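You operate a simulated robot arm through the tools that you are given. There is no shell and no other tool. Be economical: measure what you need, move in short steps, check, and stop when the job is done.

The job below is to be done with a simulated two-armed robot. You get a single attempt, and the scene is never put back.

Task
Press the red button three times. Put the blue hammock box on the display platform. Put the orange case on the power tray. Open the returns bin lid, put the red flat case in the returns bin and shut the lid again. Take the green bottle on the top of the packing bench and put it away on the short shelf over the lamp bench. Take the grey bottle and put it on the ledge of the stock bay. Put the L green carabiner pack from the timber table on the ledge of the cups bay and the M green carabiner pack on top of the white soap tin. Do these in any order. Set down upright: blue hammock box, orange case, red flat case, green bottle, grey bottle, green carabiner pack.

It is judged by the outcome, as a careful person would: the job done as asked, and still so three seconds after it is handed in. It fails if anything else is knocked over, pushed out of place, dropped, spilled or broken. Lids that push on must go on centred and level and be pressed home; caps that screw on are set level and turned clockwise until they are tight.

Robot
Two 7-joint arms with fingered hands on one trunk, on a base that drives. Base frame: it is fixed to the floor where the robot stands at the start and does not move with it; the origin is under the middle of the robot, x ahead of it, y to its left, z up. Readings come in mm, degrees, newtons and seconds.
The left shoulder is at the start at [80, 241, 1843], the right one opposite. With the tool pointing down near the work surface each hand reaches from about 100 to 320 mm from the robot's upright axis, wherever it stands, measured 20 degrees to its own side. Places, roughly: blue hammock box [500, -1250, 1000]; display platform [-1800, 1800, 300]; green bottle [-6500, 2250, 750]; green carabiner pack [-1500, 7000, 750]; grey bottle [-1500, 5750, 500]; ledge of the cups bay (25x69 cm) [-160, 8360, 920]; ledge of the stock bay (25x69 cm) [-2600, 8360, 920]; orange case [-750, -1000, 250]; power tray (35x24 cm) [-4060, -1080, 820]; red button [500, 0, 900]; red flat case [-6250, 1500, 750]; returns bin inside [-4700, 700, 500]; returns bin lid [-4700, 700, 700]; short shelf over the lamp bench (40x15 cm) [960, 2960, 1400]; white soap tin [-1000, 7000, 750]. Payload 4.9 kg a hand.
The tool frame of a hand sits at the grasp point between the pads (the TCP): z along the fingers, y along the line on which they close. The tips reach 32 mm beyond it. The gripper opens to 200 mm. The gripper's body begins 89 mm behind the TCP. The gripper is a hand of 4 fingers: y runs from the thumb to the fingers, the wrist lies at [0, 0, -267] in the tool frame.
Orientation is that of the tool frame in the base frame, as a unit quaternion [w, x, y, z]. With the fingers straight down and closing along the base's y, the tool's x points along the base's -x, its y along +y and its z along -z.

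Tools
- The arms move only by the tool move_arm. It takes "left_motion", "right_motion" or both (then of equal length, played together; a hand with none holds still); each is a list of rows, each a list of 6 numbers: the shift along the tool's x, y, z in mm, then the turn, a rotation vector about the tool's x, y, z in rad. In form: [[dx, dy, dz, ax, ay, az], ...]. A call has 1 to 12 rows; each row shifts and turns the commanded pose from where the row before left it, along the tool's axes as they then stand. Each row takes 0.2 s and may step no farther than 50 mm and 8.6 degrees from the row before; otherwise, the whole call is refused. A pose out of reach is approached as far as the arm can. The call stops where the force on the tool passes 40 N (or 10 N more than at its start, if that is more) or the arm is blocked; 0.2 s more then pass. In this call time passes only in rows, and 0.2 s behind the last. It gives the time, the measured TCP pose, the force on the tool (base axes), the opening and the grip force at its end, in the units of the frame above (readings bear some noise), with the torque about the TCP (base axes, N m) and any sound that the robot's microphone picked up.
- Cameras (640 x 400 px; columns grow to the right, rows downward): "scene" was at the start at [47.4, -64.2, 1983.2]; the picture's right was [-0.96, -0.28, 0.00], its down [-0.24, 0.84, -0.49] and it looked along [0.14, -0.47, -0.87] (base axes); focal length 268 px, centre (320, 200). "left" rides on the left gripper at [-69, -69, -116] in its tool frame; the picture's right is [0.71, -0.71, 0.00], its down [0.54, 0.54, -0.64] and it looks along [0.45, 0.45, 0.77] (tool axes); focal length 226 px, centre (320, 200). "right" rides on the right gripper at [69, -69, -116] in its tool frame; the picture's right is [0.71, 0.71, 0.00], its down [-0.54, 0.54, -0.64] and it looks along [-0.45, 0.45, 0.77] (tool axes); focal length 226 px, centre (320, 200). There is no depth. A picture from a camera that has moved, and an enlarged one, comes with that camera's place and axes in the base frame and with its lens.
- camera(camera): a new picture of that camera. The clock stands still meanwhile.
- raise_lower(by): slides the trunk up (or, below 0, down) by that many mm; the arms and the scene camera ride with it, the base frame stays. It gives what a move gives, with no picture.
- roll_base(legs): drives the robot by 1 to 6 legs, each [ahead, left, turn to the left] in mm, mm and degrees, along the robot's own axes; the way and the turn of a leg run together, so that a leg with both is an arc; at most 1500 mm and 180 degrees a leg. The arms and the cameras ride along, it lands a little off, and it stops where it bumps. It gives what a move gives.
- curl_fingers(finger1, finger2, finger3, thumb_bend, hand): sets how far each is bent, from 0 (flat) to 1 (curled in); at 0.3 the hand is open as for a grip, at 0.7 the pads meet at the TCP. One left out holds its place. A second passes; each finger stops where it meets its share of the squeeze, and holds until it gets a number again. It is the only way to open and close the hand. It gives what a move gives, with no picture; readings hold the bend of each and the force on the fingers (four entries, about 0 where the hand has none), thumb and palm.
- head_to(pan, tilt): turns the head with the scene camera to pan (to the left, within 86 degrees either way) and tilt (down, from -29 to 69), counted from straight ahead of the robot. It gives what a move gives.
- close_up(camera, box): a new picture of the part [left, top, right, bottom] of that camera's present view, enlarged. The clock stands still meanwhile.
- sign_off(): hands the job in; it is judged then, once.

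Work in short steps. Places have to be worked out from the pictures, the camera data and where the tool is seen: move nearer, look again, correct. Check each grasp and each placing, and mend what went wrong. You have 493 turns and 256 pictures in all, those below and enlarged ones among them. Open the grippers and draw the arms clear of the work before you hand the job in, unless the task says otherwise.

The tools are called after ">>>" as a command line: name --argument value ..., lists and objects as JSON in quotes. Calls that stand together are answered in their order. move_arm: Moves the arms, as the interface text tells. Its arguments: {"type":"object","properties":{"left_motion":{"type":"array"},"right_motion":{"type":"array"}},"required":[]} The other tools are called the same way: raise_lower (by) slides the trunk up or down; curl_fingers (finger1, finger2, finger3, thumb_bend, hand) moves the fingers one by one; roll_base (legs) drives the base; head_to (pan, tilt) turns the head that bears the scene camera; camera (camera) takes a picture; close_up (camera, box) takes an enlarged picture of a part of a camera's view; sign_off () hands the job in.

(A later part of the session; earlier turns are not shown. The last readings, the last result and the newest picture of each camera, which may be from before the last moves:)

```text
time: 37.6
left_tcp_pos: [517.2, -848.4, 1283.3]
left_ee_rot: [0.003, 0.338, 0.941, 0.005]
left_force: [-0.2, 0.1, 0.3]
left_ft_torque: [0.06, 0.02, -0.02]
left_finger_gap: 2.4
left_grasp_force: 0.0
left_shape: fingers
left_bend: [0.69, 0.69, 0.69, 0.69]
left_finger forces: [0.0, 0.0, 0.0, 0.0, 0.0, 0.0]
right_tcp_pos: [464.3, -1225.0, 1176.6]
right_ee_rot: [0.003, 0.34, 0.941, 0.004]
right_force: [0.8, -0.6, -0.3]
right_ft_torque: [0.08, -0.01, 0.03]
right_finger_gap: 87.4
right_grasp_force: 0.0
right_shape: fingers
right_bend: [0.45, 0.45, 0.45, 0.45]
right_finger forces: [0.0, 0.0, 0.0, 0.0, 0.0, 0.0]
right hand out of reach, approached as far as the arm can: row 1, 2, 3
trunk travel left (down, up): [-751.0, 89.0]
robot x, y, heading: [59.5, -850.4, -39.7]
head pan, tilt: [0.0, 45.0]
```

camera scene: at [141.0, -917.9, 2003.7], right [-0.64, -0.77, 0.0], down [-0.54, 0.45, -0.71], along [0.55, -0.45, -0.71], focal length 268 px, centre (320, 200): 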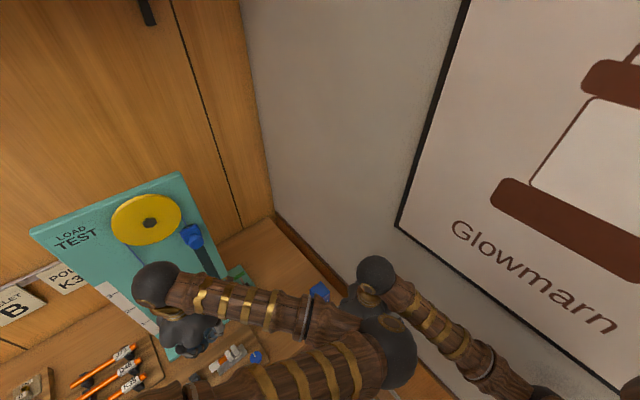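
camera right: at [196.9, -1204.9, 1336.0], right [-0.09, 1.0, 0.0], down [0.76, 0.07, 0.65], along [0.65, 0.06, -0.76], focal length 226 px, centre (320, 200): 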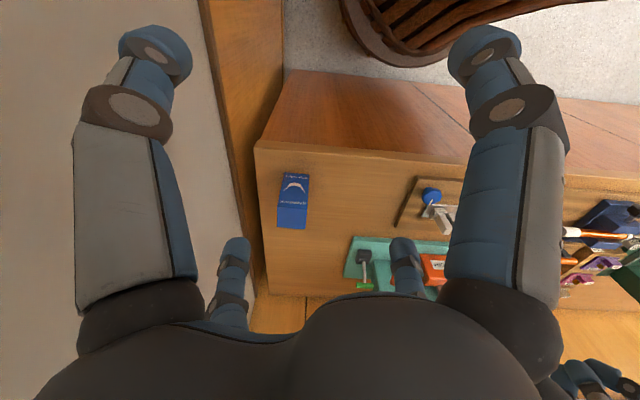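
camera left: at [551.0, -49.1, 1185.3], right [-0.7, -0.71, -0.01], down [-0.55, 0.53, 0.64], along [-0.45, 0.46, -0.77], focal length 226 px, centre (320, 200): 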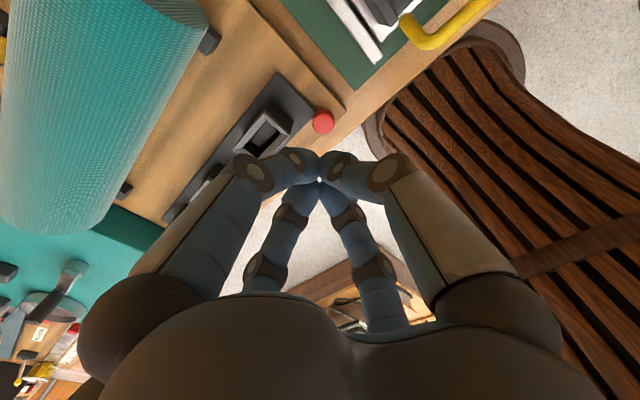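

Moving the rest of the way and rotating the hand 40° to align with the box, then looking.

>>> move_arm --right_motion '[[-25, 16, 0, 0, 0, 0], [-24, 17, 0, 0, 0, 0], [0, 0, 0, 0, 0, -0.116], [0, 0, 0, 0, 0, -0.116], [0, 0, 0, 0, 0, -0.116], [0, 0, 0, 0, 0, -0.116], [0, 0, 0, 0, 0, -0.116], [0, 0, 0, 0, 0, -0.116]]'

>>> camera --camera "right"

```text
time: 39.4
left_tcp_pos: [520.9, -842.4, 1283.3]
left_ee_rot: [0.003, 0.332, 0.943, 0.003]
left_force: [0.2, -0.5, -0.3]
left_ft_torque: [0.03, 0.01, -0.02]
left_finger_gap: 2.4
left_grasp_force: 0.1
left_shape: fingers
left_bend: [0.69, 0.69, 0.69, 0.69]
left_finger forces: [0.0, 0.0, 0.0, 0.1, 0.1, 0.0]
right_tcp_pos: [520.6, -1225.5, 1173.5]
right_ee_rot: [0.0, -0.003, 1.0, 0.002]
right_force: [0.8, -0.2, 0.0]
right_ft_torque: [0.0, 0.02, 0.02]
right_finger_gap: 87.5
right_grasp_force: 0.0
right_shape: fingers
right_bend: [0.45, 0.45, 0.45, 0.45]
right_finger forces: [0.0, 0.0, 0.0, 0.1, 0.0, 0.0]
trunk travel left (down, up): [-751.0, 89.0]
robot x, y, heading: [59.5, -852.1, -39.8]
head pan, tilt: [0.0, 45.0]
```

```text
231 pictures are left
camera right: at [453.2, -1295.8, 1290.1], right [-0.71, 0.7, 0.0], down [0.54, 0.54, 0.65], along [0.45, 0.46, -0.76], focal length 226 px, centre (320, 200)
```

right: 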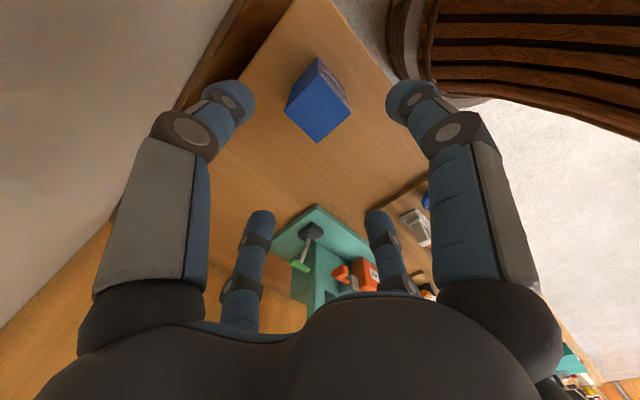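

The box is centred at about (518, −1231); I shift slightly, back the left fist away from the tower, and widen the right digits a bit.

>>> move_arm --left_motion '[[40, 0, -20, 0, 0, 0], [40, 0, -20, 0, 0, 0], [40, 0, -20, 0, 0, 0]]' --right_motion '[[2, -5, 0, 0, 0, 0], [0, 0, 0, 0, 0, 0], [0, 0, 0, 0, 0, 0]]'

>>> curl_fingers --hand "right" --finger1 0.41 --finger2 0.41 --finger3 0.41 --thumb_bend 0.41

>>> raise_lower --by -110

>>> camera --camera "right"

>>> camera --camera "scene"

```text
time: 40.2
left_tcp_pos: [519.9, -829.6, 1276.4]
left_ee_rot: [0.002, 0.338, 0.941, 0.005]
left_force: [0.8, 0.0, -1.4]
left_ft_torque: [0.0, -0.01, 0.01]
left_finger_gap: 2.4
left_grasp_force: 0.0
left_shape: fingers
left_bend: [0.69, 0.69, 0.69, 0.69]
left_finger forces: [0.0, 0.0, 0.0, 0.1, 0.0, 0.1]
left hand out of reach, approached as far as the arm can: row 1, 2, 3
right_tcp_pos: [525.7, -1230.3, 1179.6]
right_ee_rot: [0.006, -0.002, 1.0, 0.0]
right_force: [0.0, 0.0, 0.0]
right_ft_torque: [0.01, 0.02, 0.02]
right_finger_gap: 87.4
right_grasp_force: 0.1
right_shape: fingers
right_bend: [0.45, 0.45, 0.45, 0.45]
right_finger forces: [0.0, 0.0, 0.0, 0.1, 0.1, 0.1]
trunk travel left (down, up): [-751.0, 89.0]
robot x, y, heading: [61.5, -849.1, -39.5]
head pan, tilt: [0.0, 45.0]
```

```text
time: 41.2
left_tcp_pos: [519.8, -830.7, 1276.1]
left_ee_rot: [0.004, 0.338, 0.941, 0.003]
left_force: [0.4, -0.6, 0.3]
left_ft_torque: [0.01, 0.01, -0.01]
left_finger_gap: 2.5
left_grasp_force: 0.1
left_shape: fingers
left_bend: [0.69, 0.69, 0.69, 0.69]
left_finger forces: [0.0, 0.0, 0.0, 0.0, 0.1, 0.1]
right_tcp_pos: [522.7, -1230.6, 1176.5]
right_ee_rot: [0.005, -0.002, 1.0, 0.002]
right_force: [-1.2, 0.4, 0.4]
right_ft_torque: [0.02, -0.01, 0.05]
right_finger_gap: 101.7
right_grasp_force: 0.1
right_shape: fingers
right_bend: [0.41, 0.41, 0.41, 0.41]
right_finger forces: [0.1, 0.0, 0.0, 0.0, 0.0, 0.0]
trunk travel left (down, up): [-751.0, 89.0]
robot x, y, heading: [59.8, -848.0, -39.6]
head pan, tilt: [0.0, 45.0]
```

```text
time: 42.6
left_tcp_pos: [518.4, -830.4, 1166.7]
left_ee_rot: [0.003, 0.338, 0.941, 0.003]
left_force: [-0.4, 0.1, 0.6]
left_ft_torque: [0.0, -0.01, 0.01]
left_finger_gap: 2.0
left_grasp_force: 0.1
left_shape: fingers
left_bend: [0.69, 0.69, 0.69, 0.69]
left_finger forces: [0.1, 0.1, 0.1, 0.1, 0.0, 0.1]
right_tcp_pos: [522.3, -1231.3, 1066.6]
right_ee_rot: [0.005, -0.002, 1.0, 0.001]
right_force: [-0.5, -1.7, 0.7]
right_ft_torque: [0.01, 0.03, 0.03]
right_finger_gap: 101.6
right_grasp_force: 0.1
right_shape: fingers
right_bend: [0.41, 0.41, 0.41, 0.41]
right_finger forces: [0.0, 0.0, 0.0, 0.0, 0.0, 0.1]
trunk travel left (down, up): [-641.0, 199.0]
robot x, y, heading: [61.6, -850.3, -39.6]
head pan, tilt: [0.0, 45.0]
```

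```text
230 pictures are left
camera right: at [453.8, -1300.6, 1183.1], right [-0.71, 0.7, 0.0], down [0.53, 0.54, 0.65], along [0.46, 0.46, -0.76], focal length 226 px, centre (320, 200)
```

right: 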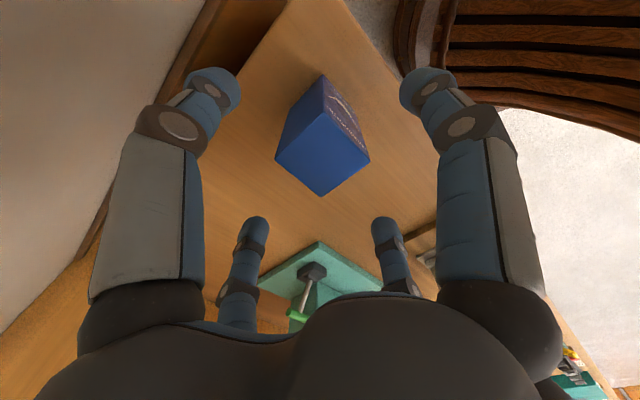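

```text
229 pictures are left
camera scene: at [144.9, -922.0, 1893.4], right [-0.64, -0.77, 0.0], down [-0.54, 0.45, -0.71], along [0.54, -0.45, -0.71], focal length 268 px, centre (320, 200)
```

scene: 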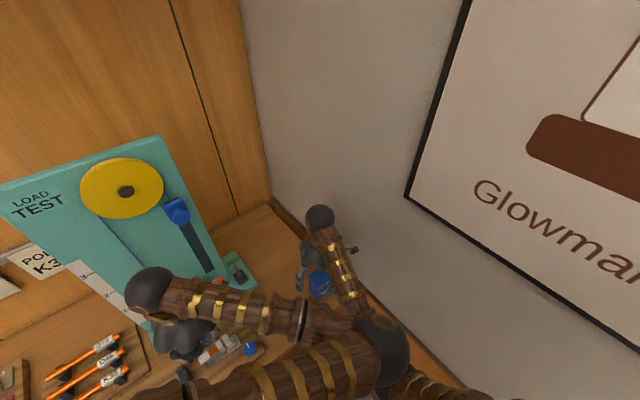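

Aligned within a couple of mm. Lower 100 mm around the box.

>>> raise_lower --by -98

>>> camera --camera "right"

```text
time: 43.9
left_tcp_pos: [518.0, -830.3, 1069.7]
left_ee_rot: [0.002, 0.338, 0.941, 0.003]
left_force: [0.8, 0.0, -0.7]
left_ft_torque: [0.03, 0.01, -0.01]
left_finger_gap: 2.5
left_grasp_force: 0.0
left_shape: fingers
left_bend: [0.69, 0.69, 0.69, 0.69]
left_finger forces: [0.1, 0.0, 0.0, 0.0, 0.0, 0.1]
right_tcp_pos: [523.1, -1230.0, 969.2]
right_ee_rot: [0.004, -0.003, 1.0, 0.002]
right_force: [0.2, 0.5, -1.2]
right_ft_torque: [0.01, 0.0, 0.0]
right_finger_gap: 101.4
right_grasp_force: 0.0
right_shape: fingers
right_bend: [0.41, 0.41, 0.41, 0.41]
right_finger forces: [0.1, 0.0, 0.1, 0.0, 0.0, 0.0]
trunk travel left (down, up): [-543.0, 297.0]
robot x, y, heading: [60.5, -851.2, -39.6]
head pan, tilt: [0.0, 45.0]
```

```text
228 pictures are left
camera right: at [453.7, -1300.5, 1085.1], right [-0.71, 0.7, 0.0], down [0.53, 0.54, 0.65], along [0.46, 0.46, -0.76], focal length 226 px, centre (320, 200)
```

right: 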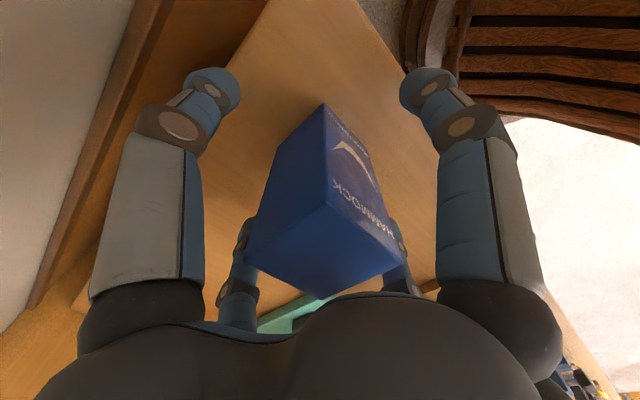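

Box sits centred between the digits. Closing.

>>> curl_fingers --hand "right" --finger1 0.7 --finger2 0.7 --finger3 0.7 --thumb_bend 0.7

>>> camera --camera "right"

```text
time: 44.9
left_tcp_pos: [518.9, -830.4, 1069.1]
left_ee_rot: [0.002, 0.337, 0.941, 0.003]
left_force: [-0.8, -0.8, -0.4]
left_ft_torque: [0.0, -0.01, -0.02]
left_finger_gap: 2.2
left_grasp_force: 0.1
left_shape: fingers
left_bend: [0.69, 0.69, 0.69, 0.69]
left_finger forces: [0.0, 0.1, 0.1, 0.1, 0.1, 0.0]
right_tcp_pos: [521.8, -1230.8, 970.3]
right_ee_rot: [0.004, -0.003, 1.0, 0.001]
right_force: [1.4, -3.9, 7.2]
right_ft_torque: [0.03, -0.01, -0.01]
right_finger_gap: 36.5
right_grasp_force: 23.5
right_shape: fingers
right_bend: [0.59, 0.59, 0.61, 0.63]
right_finger forces: [8.5, 10.9, 8.7, 0.0, 18.5, 0.0]
trunk travel left (down, up): [-543.0, 297.0]
robot x, y, heading: [58.0, -850.8, -39.7]
head pan, tilt: [0.0, 45.0]
```

```text
227 pictures are left
camera right: at [453.6, -1301.0, 1085.3], right [-0.71, 0.7, 0.0], down [0.53, 0.54, 0.65], along [0.46, 0.46, -0.76], focal length 226 px, centre (320, 200)
```

right: 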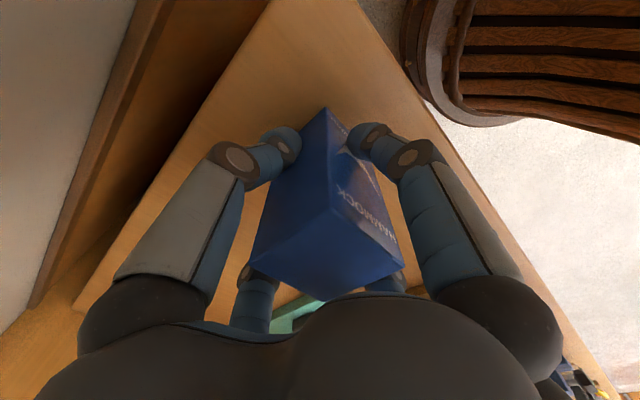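

Held at ~23 N on all four digits. Raise the trunk.

>>> raise_lower --by 200

>>> camera --camera "right"

```text
time: 47.1
left_tcp_pos: [519.0, -830.6, 1269.7]
left_ee_rot: [0.002, 0.338, 0.941, 0.003]
left_force: [-0.4, 0.7, 0.6]
left_ft_torque: [-0.03, -0.02, 0.0]
left_finger_gap: 2.2
left_grasp_force: 0.1
left_shape: fingers
left_bend: [0.69, 0.69, 0.69, 0.69]
left_finger forces: [0.0, 0.0, 0.0, 0.0, 0.0, 0.0]
right_tcp_pos: [522.9, -1231.1, 1169.2]
right_ee_rot: [0.004, -0.003, 1.0, 0.002]
right_force: [-0.5, -0.2, -1.4]
right_ft_torque: [-0.02, -0.01, -0.01]
right_finger_gap: 36.6
right_grasp_force: 22.1
right_shape: fingers
right_bend: [0.59, 0.59, 0.61, 0.63]
right_finger forces: [8.3, 11.0, 8.0, 0.1, 17.0, 0.1]
trunk travel left (down, up): [-743.0, 97.0]
robot x, y, heading: [59.9, -847.0, -39.5]
head pan, tilt: [0.0, 45.0]
```

```text
226 pictures are left
camera right: at [454.0, -1300.8, 1284.7], right [-0.71, 0.7, 0.0], down [0.53, 0.54, 0.65], along [0.46, 0.46, -0.76], focal length 226 px, centre (320, 200)
```

right: 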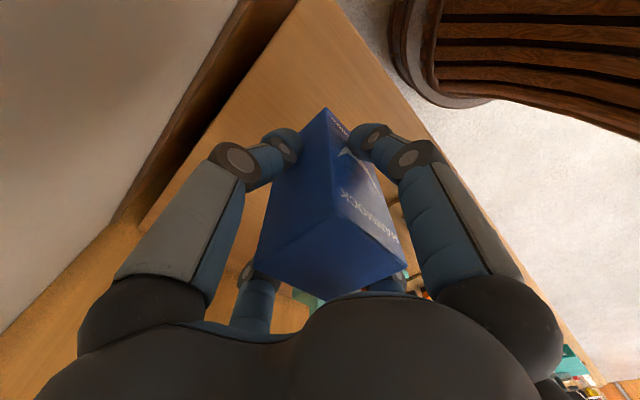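

Box is lifted. Back away from the corner, then look around for the orange case and the room.

>>> roll_base --legs '[[-400, 0, 0]]'

>>> head_to --pan -80 --tilt 25

>>> camera --camera "scene"

```text
time: 49.6
left_tcp_pos: [213.8, -576.6, 1268.7]
left_ee_rot: [0.001, 0.337, 0.942, 0.003]
left_force: [-0.3, -0.9, 0.1]
left_ft_torque: [-0.01, 0.01, 0.01]
left_finger_gap: 2.2
left_grasp_force: 0.1
left_shape: fingers
left_bend: [0.69, 0.69, 0.69, 0.69]
left_finger forces: [0.1, 0.1, 0.1, 0.0, 0.0, 0.0]
right_tcp_pos: [217.2, -977.5, 1167.3]
right_ee_rot: [0.002, -0.002, 1.0, 0.002]
right_force: [0.0, -0.3, -2.8]
right_ft_torque: [0.0, 0.04, -0.02]
right_finger_gap: 36.5
right_grasp_force: 22.2
right_shape: fingers
right_bend: [0.59, 0.59, 0.61, 0.63]
right_finger forces: [8.2, 11.0, 8.1, 0.0, 16.9, 0.0]
trunk travel left (down, up): [-743.0, 97.0]
robot x, y, heading: [-245.3, -597.1, -39.7]
head pan, tilt: [0.0, 45.0]
```

```text
time: 51.1
left_tcp_pos: [211.5, -575.7, 1268.2]
left_ee_rot: [0.003, 0.337, 0.942, 0.002]
left_force: [0.2, 0.3, -0.5]
left_ft_torque: [0.02, 0.0, 0.0]
left_finger_gap: 2.5
left_grasp_force: 0.0
left_shape: fingers
left_bend: [0.69, 0.69, 0.69, 0.69]
left_finger forces: [0.0, 0.0, 0.0, 0.0, 0.0, 0.0]
right_tcp_pos: [216.1, -974.3, 1168.9]
right_ee_rot: [0.003, -0.001, 1.0, 0.0]
right_force: [-0.9, -0.1, -1.7]
right_ft_torque: [0.0, 0.01, 0.01]
right_finger_gap: 36.7
right_grasp_force: 21.7
right_shape: fingers
right_bend: [0.59, 0.59, 0.61, 0.63]
right_finger forces: [8.3, 11.1, 8.0, 0.0, 16.9, 0.1]
trunk travel left (down, up): [-743.0, 97.0]
robot x, y, heading: [-248.0, -592.5, -39.5]
head pan, tilt: [-80.0, 25.0]
```

```text
225 pictures are left
camera scene: at [-270.6, -694.3, 2025.9], right [-0.87, 0.5, 0.0], down [0.21, 0.37, -0.91], along [-0.45, -0.79, -0.42], focal length 268 px, centre (320, 200)
```

scene: 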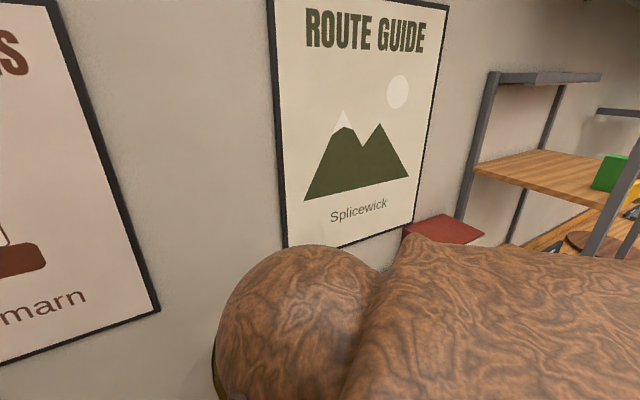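

>>> roll_base --legs '[[0, 0, -70]]'

>>> head_to --pan -10 --tilt 40

>>> camera --camera "scene"

```text
time: 53.6
left_tcp_pos: [68.9, -927.1, 1269.5]
left_ee_rot: [0.003, 0.695, 0.719, 0.001]
left_force: [-0.4, 0.3, 0.2]
left_ft_torque: [-0.02, 0.02, 0.05]
left_finger_gap: 2.3
left_grasp_force: 0.1
left_shape: fingers
left_bend: [0.69, 0.69, 0.69, 0.69]
left_finger forces: [0.0, 0.1, 0.1, 0.1, 0.0, 0.0]
right_tcp_pos: [-220.0, -1191.9, 1170.8]
right_ee_rot: [0.011, 0.401, 0.916, 0.0]
right_force: [6.8, 1.1, -0.5]
right_ft_torque: [-0.15, 0.39, 0.13]
right_finger_gap: 36.3
right_grasp_force: 24.5
right_shape: fingers
right_bend: [0.59, 0.58, 0.61, 0.64]
right_finger forces: [8.1, 10.1, 8.3, 0.0, 23.6, 0.0]
trunk travel left (down, up): [-743.0, 97.0]
robot x, y, heading: [-250.9, -590.0, -88.6]
head pan, tilt: [-80.0, 25.0]
stopped in leg 1: the force on the tool passed its limit at 88 N (the readings are from after the stop); the commanded pose is now the measured one
```

```text
time: 55.0
left_tcp_pos: [69.5, -927.5, 1268.1]
left_ee_rot: [0.004, 0.696, 0.718, 0.002]
left_force: [-0.8, 1.1, -0.1]
left_ft_torque: [0.0, -0.01, 0.01]
left_finger_gap: 2.3
left_grasp_force: 0.0
left_shape: fingers
left_bend: [0.69, 0.69, 0.69, 0.69]
left_finger forces: [0.0, 0.1, 0.0, 0.0, 0.0, 0.0]
right_tcp_pos: [-219.3, -1193.6, 1171.1]
right_ee_rot: [0.011, 0.402, 0.916, -0.002]
right_force: [6.6, 0.1, -1.9]
right_ft_torque: [-0.06, 0.36, 0.18]
right_finger_gap: 36.2
right_grasp_force: 25.1
right_shape: fingers
right_bend: [0.59, 0.58, 0.61, 0.64]
right_finger forces: [8.1, 10.1, 8.3, 0.0, 23.7, 0.0]
trunk travel left (down, up): [-743.0, 97.0]
robot x, y, heading: [-244.6, -595.2, -88.7]
head pan, tilt: [-10.0, 40.0]
```

```text
224 pictures are left
camera scene: at [-259.0, -709.5, 2002.6], right [-0.99, 0.15, 0.0], down [0.1, 0.64, -0.77], along [-0.12, -0.76, -0.64], focal length 268 px, centre (320, 200)
```

scene: 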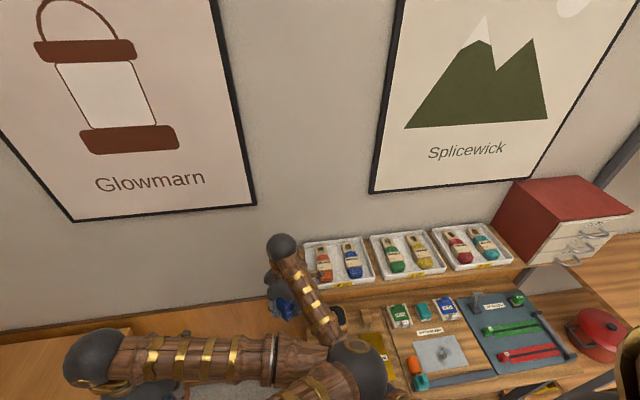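

The right hand touched something on this wall's bench. I'll back off a little and look from the right camera.

>>> roll_base --legs '[[0, 0, 8]]'

>>> camera --camera "right"

>>> camera --camera "scene"

```text
time: 56.1
left_tcp_pos: [109.4, -880.3, 1270.1]
left_ee_rot: [0.005, 0.645, 0.764, 0.003]
left_force: [-0.8, 0.3, -0.5]
left_ft_torque: [0.01, -0.05, -0.01]
left_finger_gap: 2.1
left_grasp_force: 0.1
left_shape: fingers
left_bend: [0.69, 0.69, 0.69, 0.69]
left_finger forces: [0.1, 0.1, 0.0, 0.0, 0.0, 0.1]
right_tcp_pos: [-141.4, -1184.2, 1170.9]
right_ee_rot: [0.012, 0.338, 0.941, 0.0]
right_force: [-0.9, -0.4, -2.6]
right_ft_torque: [-0.01, -0.05, 0.01]
right_finger_gap: 36.4
right_grasp_force: 21.5
right_shape: fingers
right_bend: [0.59, 0.58, 0.61, 0.64]
right_finger forces: [7.9, 10.0, 8.3, 0.0, 16.9, 0.0]
trunk travel left (down, up): [-743.0, 97.0]
robot x, y, heading: [-248.4, -592.4, -80.8]
head pan, tilt: [-10.0, 40.0]
```

```text
223 pictures are left
camera right: at [-241.5, -1193.4, 1285.0], right [-0.1, 1.0, -0.01], down [0.75, 0.08, 0.66], along [0.66, 0.06, -0.75], focal length 226 px, centre (320, 200)
```

right: 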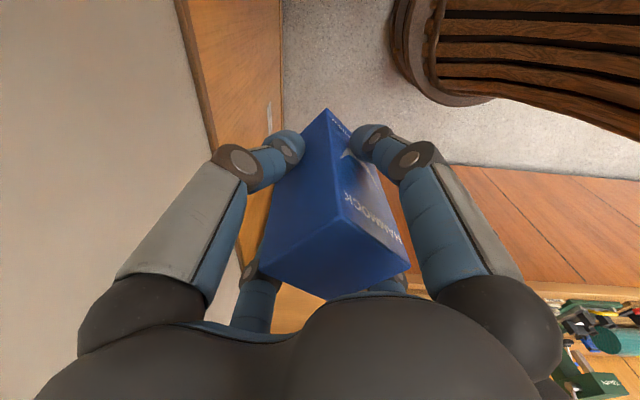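

```text
222 pictures are left
camera scene: at [-250.0, -711.0, 2002.5], right [-1.0, 0.01, 0.0], down [0.01, 0.64, -0.77], along [-0.01, -0.77, -0.64], focal length 268 px, centre (320, 200)
```

scene: 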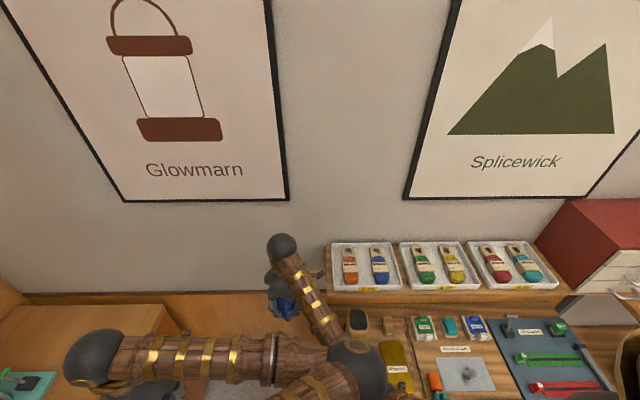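

It had nudged the end of the raised shelf; nothing appears displaced and grip is intact. I'll back out into the room and turn towards the display platform.

>>> roll_base --legs '[[-600, 0, 0], [0, 0, -90]]'

>>> head_to --pan 0 --tilt 20

>>> camera --camera "scene"

```text
time: 63.3
left_tcp_pos: [-635.2, -349.7, 1269.7]
left_ee_rot: [0.003, 0.997, 0.082, -0.002]
left_force: [-0.2, 0.1, -1.0]
left_ft_torque: [-0.01, -0.01, 0.0]
left_finger_gap: 2.2
left_grasp_force: 0.1
left_shape: fingers
left_bend: [0.69, 0.69, 0.69, 0.69]
left_finger forces: [0.1, 0.0, 0.0, 0.0, 0.0, 0.1]
right_tcp_pos: [-937.2, -98.7, 1171.9]
right_ee_rot: [0.008, 0.906, 0.423, -0.007]
right_force: [-0.3, -0.3, -2.4]
right_ft_torque: [-0.01, 0.01, 0.02]
right_finger_gap: 36.5
right_grasp_force: 20.9
right_shape: fingers
right_bend: [0.6, 0.58, 0.61, 0.64]
right_finger forces: [7.7, 9.7, 8.3, 0.0, 16.6, 0.0]
trunk travel left (down, up): [-743.0, 97.0]
robot x, y, heading: [-345.8, 2.2, -171.2]
head pan, tilt: [-10.0, 40.0]
```

```text
time: 64.2
left_tcp_pos: [-636.3, -350.8, 1269.0]
left_ee_rot: [0.004, 0.997, 0.082, -0.001]
left_force: [-0.5, 0.9, -0.3]
left_ft_torque: [0.01, -0.02, -0.02]
left_finger_gap: 2.0
left_grasp_force: 0.0
left_shape: fingers
left_bend: [0.69, 0.69, 0.69, 0.69]
left_finger forces: [0.0, 0.0, 0.1, 0.0, 0.1, 0.0]
right_tcp_pos: [-937.2, -98.2, 1170.3]
right_ee_rot: [0.008, 0.906, 0.423, -0.008]
right_force: [0.3, -0.5, -1.8]
right_ft_torque: [0.0, 0.02, -0.02]
right_finger_gap: 36.2
right_grasp_force: 21.2
right_shape: fingers
right_bend: [0.6, 0.58, 0.61, 0.64]
right_finger forces: [7.7, 9.7, 8.2, 0.0, 16.6, 0.0]
trunk travel left (down, up): [-743.0, 97.0]
robot x, y, heading: [-344.6, 5.6, -171.2]
head pan, tilt: [0.0, 20.0]
```

```text
221 pictures are left
camera scene: at [-470.8, -13.7, 2033.9], right [-0.16, 0.99, 0.0], down [0.34, 0.05, -0.94], along [-0.93, -0.15, -0.34], focal length 268 px, centre (320, 200)
```

scene: 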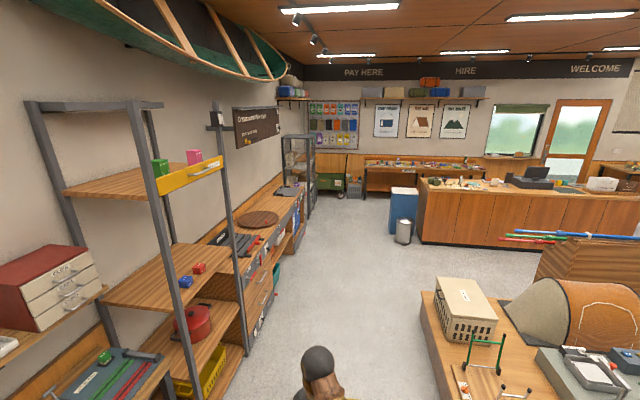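

>>> head_to --pan -45 --tilt 25

>>> camera --camera "scene"

```text
time: 65.3
left_tcp_pos: [-635.9, -350.4, 1268.2]
left_ee_rot: [0.003, 0.997, 0.082, -0.002]
left_force: [0.1, 0.3, 0.5]
left_ft_torque: [0.0, -0.02, 0.0]
left_finger_gap: 2.3
left_grasp_force: 0.0
left_shape: fingers
left_bend: [0.69, 0.69, 0.69, 0.69]
left_finger forces: [0.0, 0.0, 0.1, 0.1, 0.0, 0.0]
right_tcp_pos: [-936.9, -98.7, 1171.2]
right_ee_rot: [0.009, 0.906, 0.422, -0.007]
right_force: [0.1, -0.1, -1.6]
right_ft_torque: [0.03, 0.06, -0.02]
right_finger_gap: 36.1
right_grasp_force: 20.3
right_shape: fingers
right_bend: [0.6, 0.58, 0.61, 0.64]
right_finger forces: [7.7, 9.6, 8.2, 0.0, 16.7, 0.0]
trunk travel left (down, up): [-743.0, 97.0]
robot x, y, heading: [-345.5, 3.3, -170.7]
head pan, tilt: [-45.0, 25.0]
```

```text
220 pictures are left
camera scene: at [-453.5, 54.6, 2025.9], right [0.59, 0.81, 0.0], down [0.34, -0.25, -0.91], along [-0.73, 0.53, -0.42], focal length 268 px, centre (320, 200)
```

scene: 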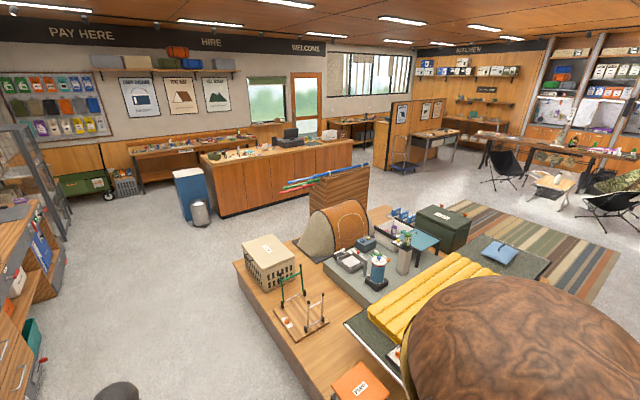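

The low wooden display platform is to the right (edge near y≈665, z≈300). I'll turn to face it and slide along the aisle.

>>> roll_base --legs '[[0, 0, -99], [0, 1150, 0]]'

>>> head_to --pan 0 --tilt 50

>>> camera --camera "scene"

```text
time: 75.3
left_tcp_pos: [-1801.2, 364.5, 1269.5]
left_ee_rot: [-0.001, -0.705, 0.709, 0.005]
left_force: [-0.1, -0.2, 0.0]
left_ft_torque: [0.02, 0.03, -0.04]
left_finger_gap: 2.3
left_grasp_force: 0.1
left_shape: fingers
left_bend: [0.69, 0.69, 0.69, 0.69]
left_finger forces: [0.0, 0.0, 0.0, 0.1, 0.1, 0.0]
right_tcp_pos: [-1500.1, 617.9, 1169.7]
right_ee_rot: [-0.001, 0.907, -0.42, -0.011]
right_force: [0.1, 0.3, -1.0]
right_ft_torque: [0.03, 0.0, -0.02]
right_finger_gap: 35.7
right_grasp_force: 21.3
right_shape: fingers
right_bend: [0.6, 0.58, 0.61, 0.64]
right_finger forces: [7.6, 9.6, 8.1, 0.0, 16.5, 0.1]
trunk travel left (down, up): [-743.0, 97.0]
robot x, y, heading: [-1494.5, 17.4, 89.0]
head pan, tilt: [-45.0, 25.0]
```

```text
time: 76.5
left_tcp_pos: [-1802.5, 364.1, 1268.4]
left_ee_rot: [-0.002, -0.705, 0.709, 0.004]
left_force: [-0.2, -0.2, -0.6]
left_ft_torque: [0.0, -0.03, 0.0]
left_finger_gap: 2.6
left_grasp_force: 0.0
left_shape: fingers
left_bend: [0.69, 0.69, 0.69, 0.69]
left_finger forces: [0.0, 0.0, 0.0, 0.0, 0.1, 0.1]
right_tcp_pos: [-1501.7, 619.0, 1169.5]
right_ee_rot: [0.0, 0.908, -0.42, -0.012]
right_force: [0.6, -0.8, -1.8]
right_ft_torque: [0.01, -0.01, 0.03]
right_finger_gap: 35.7
right_grasp_force: 20.2
right_shape: fingers
right_bend: [0.6, 0.58, 0.61, 0.64]
right_finger forces: [7.6, 9.6, 8.1, 0.1, 16.4, 0.1]
trunk travel left (down, up): [-743.0, 97.0]
robot x, y, heading: [-1499.5, 17.1, 89.1]
head pan, tilt: [0.0, 50.0]
```

```text
219 pictures are left
camera scene: at [-1499.0, 126.3, 1988.4], right [1.0, -0.01, 0.0], down [-0.01, -0.77, -0.64], along [0.01, 0.64, -0.77], focal length 268 px, centre (320, 200)
```

scene: 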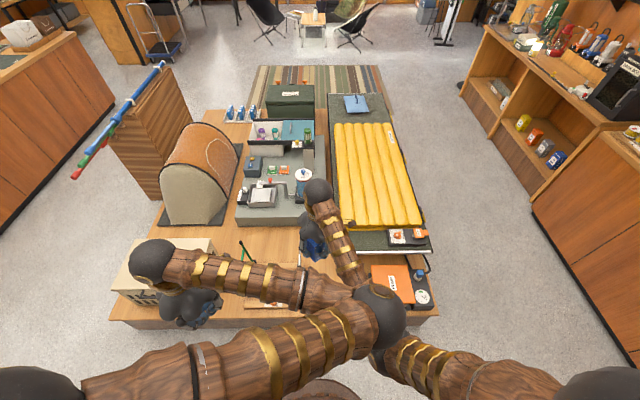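

>>> camera --camera "right"

>>> camera --camera "left"

```text
218 pictures are left
camera right: at [-1401.8, 608.7, 1285.1], right [-0.08, -1.0, -0.01], down [-0.75, 0.06, 0.66], along [-0.66, 0.06, -0.75], focal length 226 px, centre (320, 200)
```

right: 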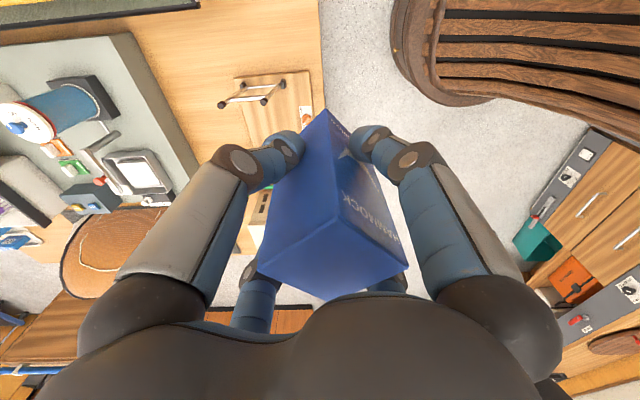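

```text
217 pictures are left
camera left: at [-1732.2, 432.0, 1384.3], right [0.7, -0.71, -0.01], down [-0.54, -0.54, 0.65], along [-0.46, -0.45, -0.76], focal length 226 px, centre (320, 200)
```

left: 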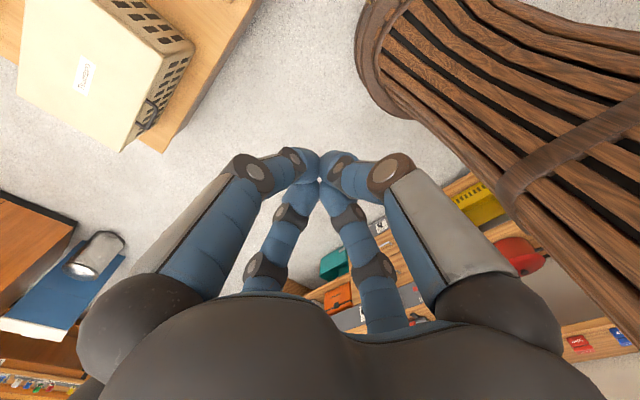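

Free wood spot at about (−1400, 760) right of the hinged board. I'll raise the left fist out of the way, drive ahead ~220, and position the right hand.

>>> move_arm --left_motion '[[0, 0, -50, 0, 0, 0], [0, 0, -50, 0, 0, 0], [0, 0, -50, 0, 0, 0], [0, 0, -50, 0, 0, 0], [0, 0, -50, 0, 0, 0]]'

>>> roll_base --legs '[[223, 0, 0]]'

```text
time: 77.7
left_tcp_pos: [-1814.5, 421.8, 1497.3]
left_ee_rot: [-0.002, -0.704, 0.71, 0.004]
left_force: [0.9, -0.6, 0.5]
left_ft_torque: [0.0, -0.02, 0.01]
left_finger_gap: 1.9
left_grasp_force: 0.0
left_shape: fingers
left_bend: [0.69, 0.69, 0.69, 0.69]
left_finger forces: [0.0, 0.1, 0.0, 0.1, 0.2, 0.0]
left hand out of reach, approached as far as the arm can: row 1, 2, 3, 4
right_tcp_pos: [-1501.9, 619.3, 1169.7]
right_ee_rot: [0.0, 0.908, -0.42, -0.011]
right_force: [-0.3, -0.3, -0.6]
right_ft_torque: [0.02, 0.0, 0.02]
right_finger_gap: 35.9
right_grasp_force: 21.3
right_shape: fingers
right_bend: [0.6, 0.58, 0.61, 0.64]
right_finger forces: [7.5, 9.7, 8.1, 0.0, 16.4, 0.1]
trunk travel left (down, up): [-743.0, 97.0]
robot x, y, heading: [-1502.1, 21.0, 89.3]
head pan, tilt: [0.0, 50.0]
```

```text
time: 79.4
left_tcp_pos: [-1810.1, 638.6, 1499.3]
left_ee_rot: [0.0, -0.705, 0.709, 0.006]
left_force: [-0.4, -0.3, 0.1]
left_ft_torque: [0.07, -0.04, 0.03]
left_finger_gap: 2.3
left_grasp_force: 0.1
left_shape: fingers
left_bend: [0.69, 0.69, 0.69, 0.69]
left_finger forces: [0.1, 0.0, 0.0, 0.0, 0.0, 0.1]
right_tcp_pos: [-1498.6, 836.8, 1173.5]
right_ee_rot: [-0.003, 0.907, -0.42, -0.011]
right_force: [-0.7, 0.1, -1.9]
right_ft_torque: [0.1, -0.04, 0.0]
right_finger_gap: 35.6
right_grasp_force: 20.7
right_shape: fingers
right_bend: [0.6, 0.58, 0.61, 0.64]
right_finger forces: [7.5, 9.5, 8.1, 0.0, 16.6, 0.1]
trunk travel left (down, up): [-743.0, 97.0]
robot x, y, heading: [-1499.5, 241.9, 89.0]
head pan, tilt: [0.0, 50.0]
```

>>> move_arm --right_motion '[[41.7, -8, 0, 0, 0, 0], [41.7, -8, 0, 0, 0, 0], [41.7, -8, 0, 0, 0, 0]]'

>>> camera --camera "scene"

>>> camera --camera "right"

```text
time: 80.4
left_tcp_pos: [-1812.5, 646.0, 1495.2]
left_ee_rot: [-0.003, -0.705, 0.71, 0.002]
left_force: [-1.2, 1.2, -0.2]
left_ft_torque: [-0.02, 0.0, -0.01]
left_finger_gap: 2.2
left_grasp_force: 0.1
left_shape: fingers
left_bend: [0.69, 0.69, 0.69, 0.69]
left_finger forces: [0.1, 0.0, 0.0, 0.0, 0.0, 0.0]
right_tcp_pos: [-1523.7, 748.7, 1201.5]
right_ee_rot: [0.001, 0.94, -0.336, -0.059]
right_force: [-0.2, -0.3, -1.2]
right_ft_torque: [-0.01, -0.02, 0.03]
right_finger_gap: 35.4
right_grasp_force: 20.8
right_shape: fingers
right_bend: [0.6, 0.59, 0.61, 0.64]
right_finger forces: [7.4, 10.2, 8.0, 0.1, 16.6, 0.0]
trunk travel left (down, up): [-743.0, 97.0]
robot x, y, heading: [-1500.5, 240.2, 89.3]
head pan, tilt: [0.0, 50.0]
stopped in row 3 (right hand): the arm was blocked; the commanded pose is now the measured one
```

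```text
216 pictures are left
camera scene: at [-1497.7, 353.4, 1988.1], right [1.0, -0.01, 0.0], down [-0.01, -0.77, -0.64], along [0.01, 0.64, -0.77], focal length 268 px, centre (320, 200)
```

scene: 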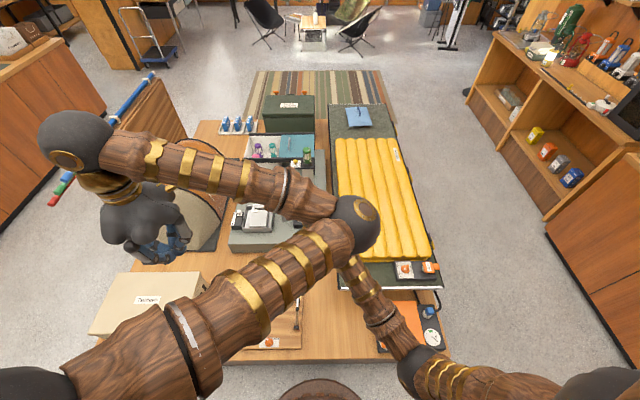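

```text
215 pictures are left
camera right: at [-1414.8, 753.3, 1307.5], right [0.1, -0.99, -0.05], down [-0.69, -0.1, 0.72], along [-0.72, -0.04, -0.69], focal length 226 px, centre (320, 200)
```

right: 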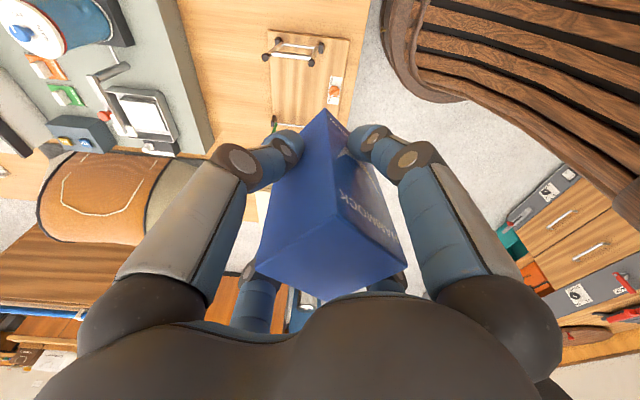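

The left elbow, folded across the front, is blocking the right arm. I'll extend the left arm forward-left to clear it.

>>> move_arm --left_motion '[[-30, 38, 0, 0, 0, 0], [-30, 38, 0, 0, 0, 0], [-30, 38, 0, 0, 0, 0], [-30, 38, 0, 0, 0, 0], [-30, 38, 0, 0, 0, 0]]'

>>> camera --camera "scene"

```text
time: 81.6
left_tcp_pos: [-2003.1, 798.3, 1494.9]
left_ee_rot: [-0.001, -0.705, 0.709, 0.002]
left_force: [0.6, 1.8, -0.8]
left_ft_torque: [-0.02, -0.09, 0.0]
left_finger_gap: 2.2
left_grasp_force: 0.0
left_shape: fingers
left_bend: [0.69, 0.69, 0.69, 0.69]
left_finger forces: [0.0, 0.1, 0.1, 0.0, 0.1, 0.0]
right_tcp_pos: [-1527.0, 747.1, 1200.7]
right_ee_rot: [0.0, 0.94, -0.337, -0.057]
right_force: [-1.1, 0.0, -2.0]
right_ft_torque: [-0.04, -0.01, -0.01]
right_finger_gap: 35.7
right_grasp_force: 21.3
right_shape: fingers
right_bend: [0.6, 0.59, 0.61, 0.64]
right_finger forces: [7.4, 10.2, 8.0, 0.0, 16.6, 0.0]
trunk travel left (down, up): [-743.0, 97.0]
robot x, y, heading: [-1491.8, 239.4, 89.0]
head pan, tilt: [0.0, 50.0]
```

```text
214 pictures are left
camera scene: at [-1501.2, 352.2, 1988.2], right [1.0, -0.01, 0.0], down [-0.01, -0.77, -0.64], along [0.01, 0.64, -0.77], focal length 268 px, centre (320, 200)
```

scene: 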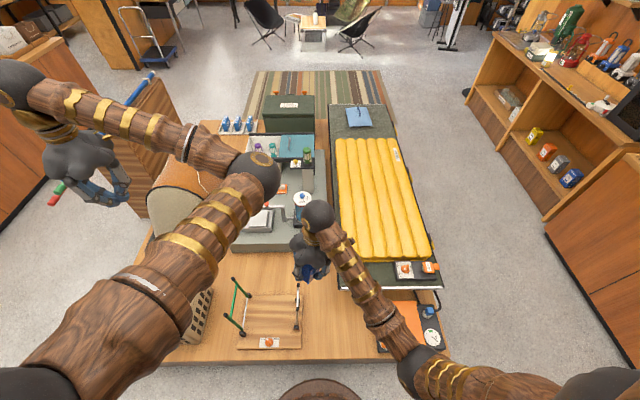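

Cleared. Now level the right hand and move it over the free spot (−1400, 770).

>>> move_arm --right_motion '[[0, 0, 0, 0.039, 0.109, 0], [28, -33, 0, 0, 0, 0], [28, -33, 0, 0, 0, 0], [28, -33, 0, 0, 0, 0]]'

>>> camera --camera "scene"

```text
time: 82.6
left_tcp_pos: [-1998.3, 794.8, 1499.8]
left_ee_rot: [-0.003, -0.705, 0.709, 0.004]
left_force: [0.8, -0.2, -0.2]
left_ft_torque: [0.0, -0.01, 0.01]
left_finger_gap: 2.1
left_grasp_force: 0.1
left_shape: fingers
left_bend: [0.69, 0.69, 0.69, 0.69]
left_finger forces: [0.0, 0.1, 0.0, 0.1, 0.1, 0.0]
right_tcp_pos: [-1396.2, 768.7, 1189.5]
right_ee_rot: [0.001, 0.94, -0.335, -0.059]
right_force: [-0.8, 0.1, -2.3]
right_ft_torque: [0.02, 0.0, 0.03]
right_finger_gap: 35.6
right_grasp_force: 20.9
right_shape: fingers
right_bend: [0.6, 0.59, 0.61, 0.64]
right_finger forces: [7.5, 10.2, 8.0, 0.1, 16.4, 0.0]
right hand out of reach, approached as far as the arm can: row 1
trunk travel left (down, up): [-743.0, 97.0]
robot x, y, heading: [-1493.3, 243.2, 88.9]
head pan, tilt: [0.0, 50.0]
```

```text
213 pictures are left
camera scene: at [-1494.0, 349.0, 1988.4], right [1.0, -0.01, 0.0], down [-0.01, -0.77, -0.64], along [0.01, 0.64, -0.77], focal length 268 px, centre (320, 200)
```

scene: 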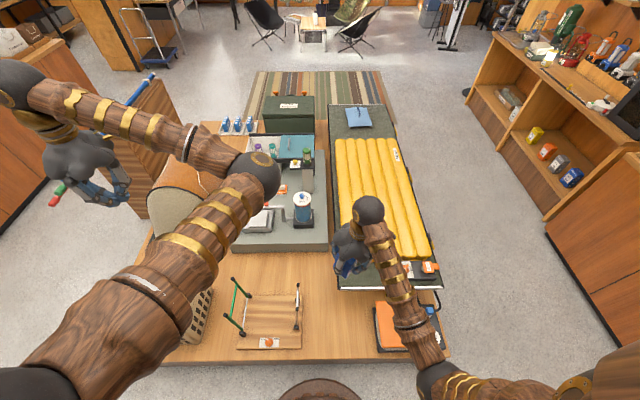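

>>> move_arm --right_motion '[[0, 0, 0, 0.02, 0.055, 0], [0, 0, 0, 0.02, 0.055, 0]]'

```text
time: 83.2
left_tcp_pos: [-1997.6, 796.8, 1499.6]
left_ee_rot: [-0.003, -0.704, 0.71, 0.003]
left_force: [0.2, -0.6, 0.3]
left_ft_torque: [-0.02, 0.02, 0.0]
left_finger_gap: 2.2
left_grasp_force: 0.0
left_shape: fingers
left_bend: [0.69, 0.69, 0.69, 0.69]
left_finger forces: [0.0, 0.0, 0.0, 0.0, 0.0, 0.0]
right_tcp_pos: [-1395.1, 770.0, 1189.5]
right_ee_rot: [0.002, 0.941, -0.337, 0.001]
right_force: [0.6, -0.4, -2.7]
right_ft_torque: [-0.04, 0.02, 0.02]
right_finger_gap: 35.3
right_grasp_force: 20.5
right_shape: fingers
right_bend: [0.6, 0.59, 0.61, 0.64]
right_finger forces: [7.3, 10.1, 7.9, 0.0, 16.2, 0.0]
trunk travel left (down, up): [-743.0, 97.0]
robot x, y, heading: [-1494.6, 243.1, 89.3]
head pan, tilt: [0.0, 50.0]
```

Level. Lower the trunk in stages.

>>> raise_lower --by -640

>>> camera --camera "scene"

>>> camera --camera "right"

```text
refused: -640 is not a number from -400 to 400
```

```text
212 pictures are left
camera scene: at [-1493.5, 351.7, 1988.2], right [1.0, -0.01, 0.0], down [-0.01, -0.77, -0.64], along [0.01, 0.64, -0.77], focal length 268 px, centre (320, 200)
```

scene: 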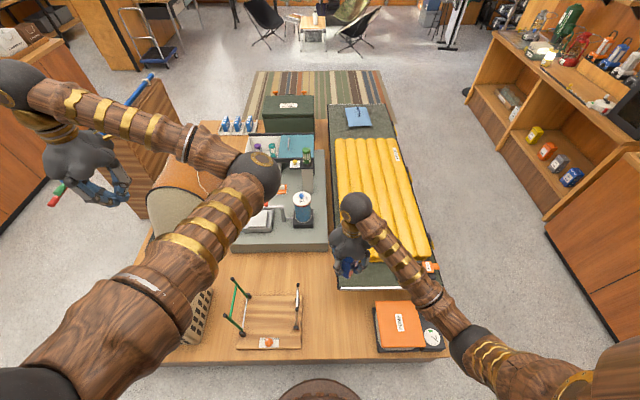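

```text
211 pictures are left
camera right: at [-1297.3, 779.5, 1305.3], right [0.1, -1.0, 0.0], down [-0.76, -0.07, 0.64], along [-0.64, -0.06, -0.77], focal length 226 px, centre (320, 200)
```

right: 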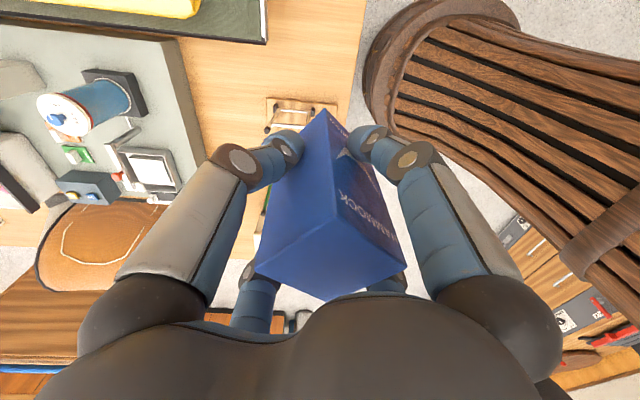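

>>> raise_lower --by -400

>>> raise_lower --by -260

>>> camera --camera "scene"

>>> camera --camera "right"

```text
time: 87.0
left_tcp_pos: [-1998.9, 795.6, 1098.8]
left_ee_rot: [-0.003, -0.705, 0.709, 0.003]
left_force: [-0.6, -0.2, -0.9]
left_ft_torque: [-0.01, 0.0, 0.02]
left_finger_gap: 2.3
left_grasp_force: 0.1
left_shape: fingers
left_bend: [0.69, 0.69, 0.69, 0.69]
left_finger forces: [0.0, 0.1, 0.0, 0.0, 0.0, 0.1]
right_tcp_pos: [-1397.0, 769.4, 790.0]
right_ee_rot: [0.0, 0.942, -0.336, 0.001]
right_force: [-0.7, 0.5, -1.0]
right_ft_torque: [0.04, -0.01, -0.01]
right_finger_gap: 35.1
right_grasp_force: 21.0
right_shape: fingers
right_bend: [0.6, 0.59, 0.61, 0.64]
right_finger forces: [7.2, 10.0, 8.0, 0.1, 16.3, 0.0]
trunk travel left (down, up): [-343.0, 497.0]
robot x, y, heading: [-1496.9, 244.3, 89.4]
head pan, tilt: [0.0, 50.0]
```

```text
time: 89.7
left_tcp_pos: [-2000.2, 795.2, 840.0]
left_ee_rot: [-0.001, -0.705, 0.709, 0.003]
left_force: [0.1, 0.1, 0.1]
left_ft_torque: [-0.01, 0.01, 0.01]
left_finger_gap: 2.3
left_grasp_force: 0.1
left_shape: fingers
left_bend: [0.69, 0.69, 0.69, 0.69]
left_finger forces: [0.0, 0.1, 0.0, 0.0, 0.0, 0.0]
right_tcp_pos: [-1397.8, 767.9, 530.4]
right_ee_rot: [-0.001, 0.941, -0.337, 0.0]
right_force: [-1.4, 0.4, -1.7]
right_ft_torque: [-0.03, 0.04, 0.01]
right_finger_gap: 35.4
right_grasp_force: 20.7
right_shape: fingers
right_bend: [0.6, 0.59, 0.61, 0.64]
right_finger forces: [7.3, 10.1, 8.1, 0.0, 16.2, 0.1]
trunk travel left (down, up): [-83.0, 757.0]
robot x, y, heading: [-1495.6, 240.9, 89.1]
head pan, tilt: [0.0, 50.0]
```

```text
210 pictures are left
camera scene: at [-1496.1, 349.2, 1328.5], right [1.0, -0.01, 0.0], down [-0.01, -0.77, -0.64], along [0.01, 0.64, -0.77], focal length 268 px, centre (320, 200)
```

scene: 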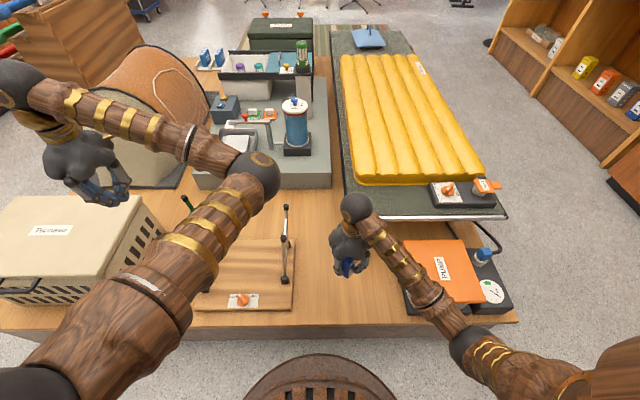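

```text
209 pictures are left
camera right: at [-1299.5, 778.0, 646.4], right [0.1, -1.0, 0.0], down [-0.76, -0.08, 0.64], along [-0.64, -0.06, -0.77], focal length 226 px, centre (320, 200)
```

right: 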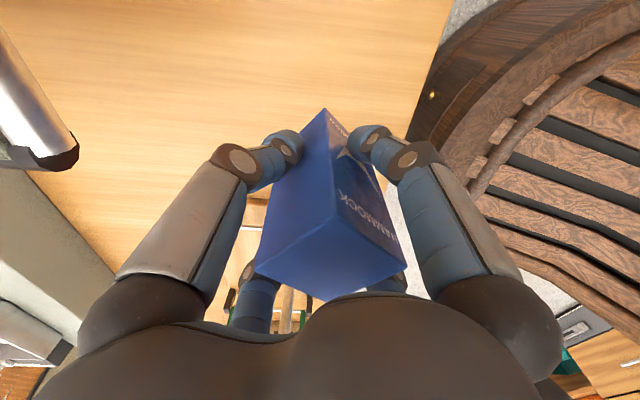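

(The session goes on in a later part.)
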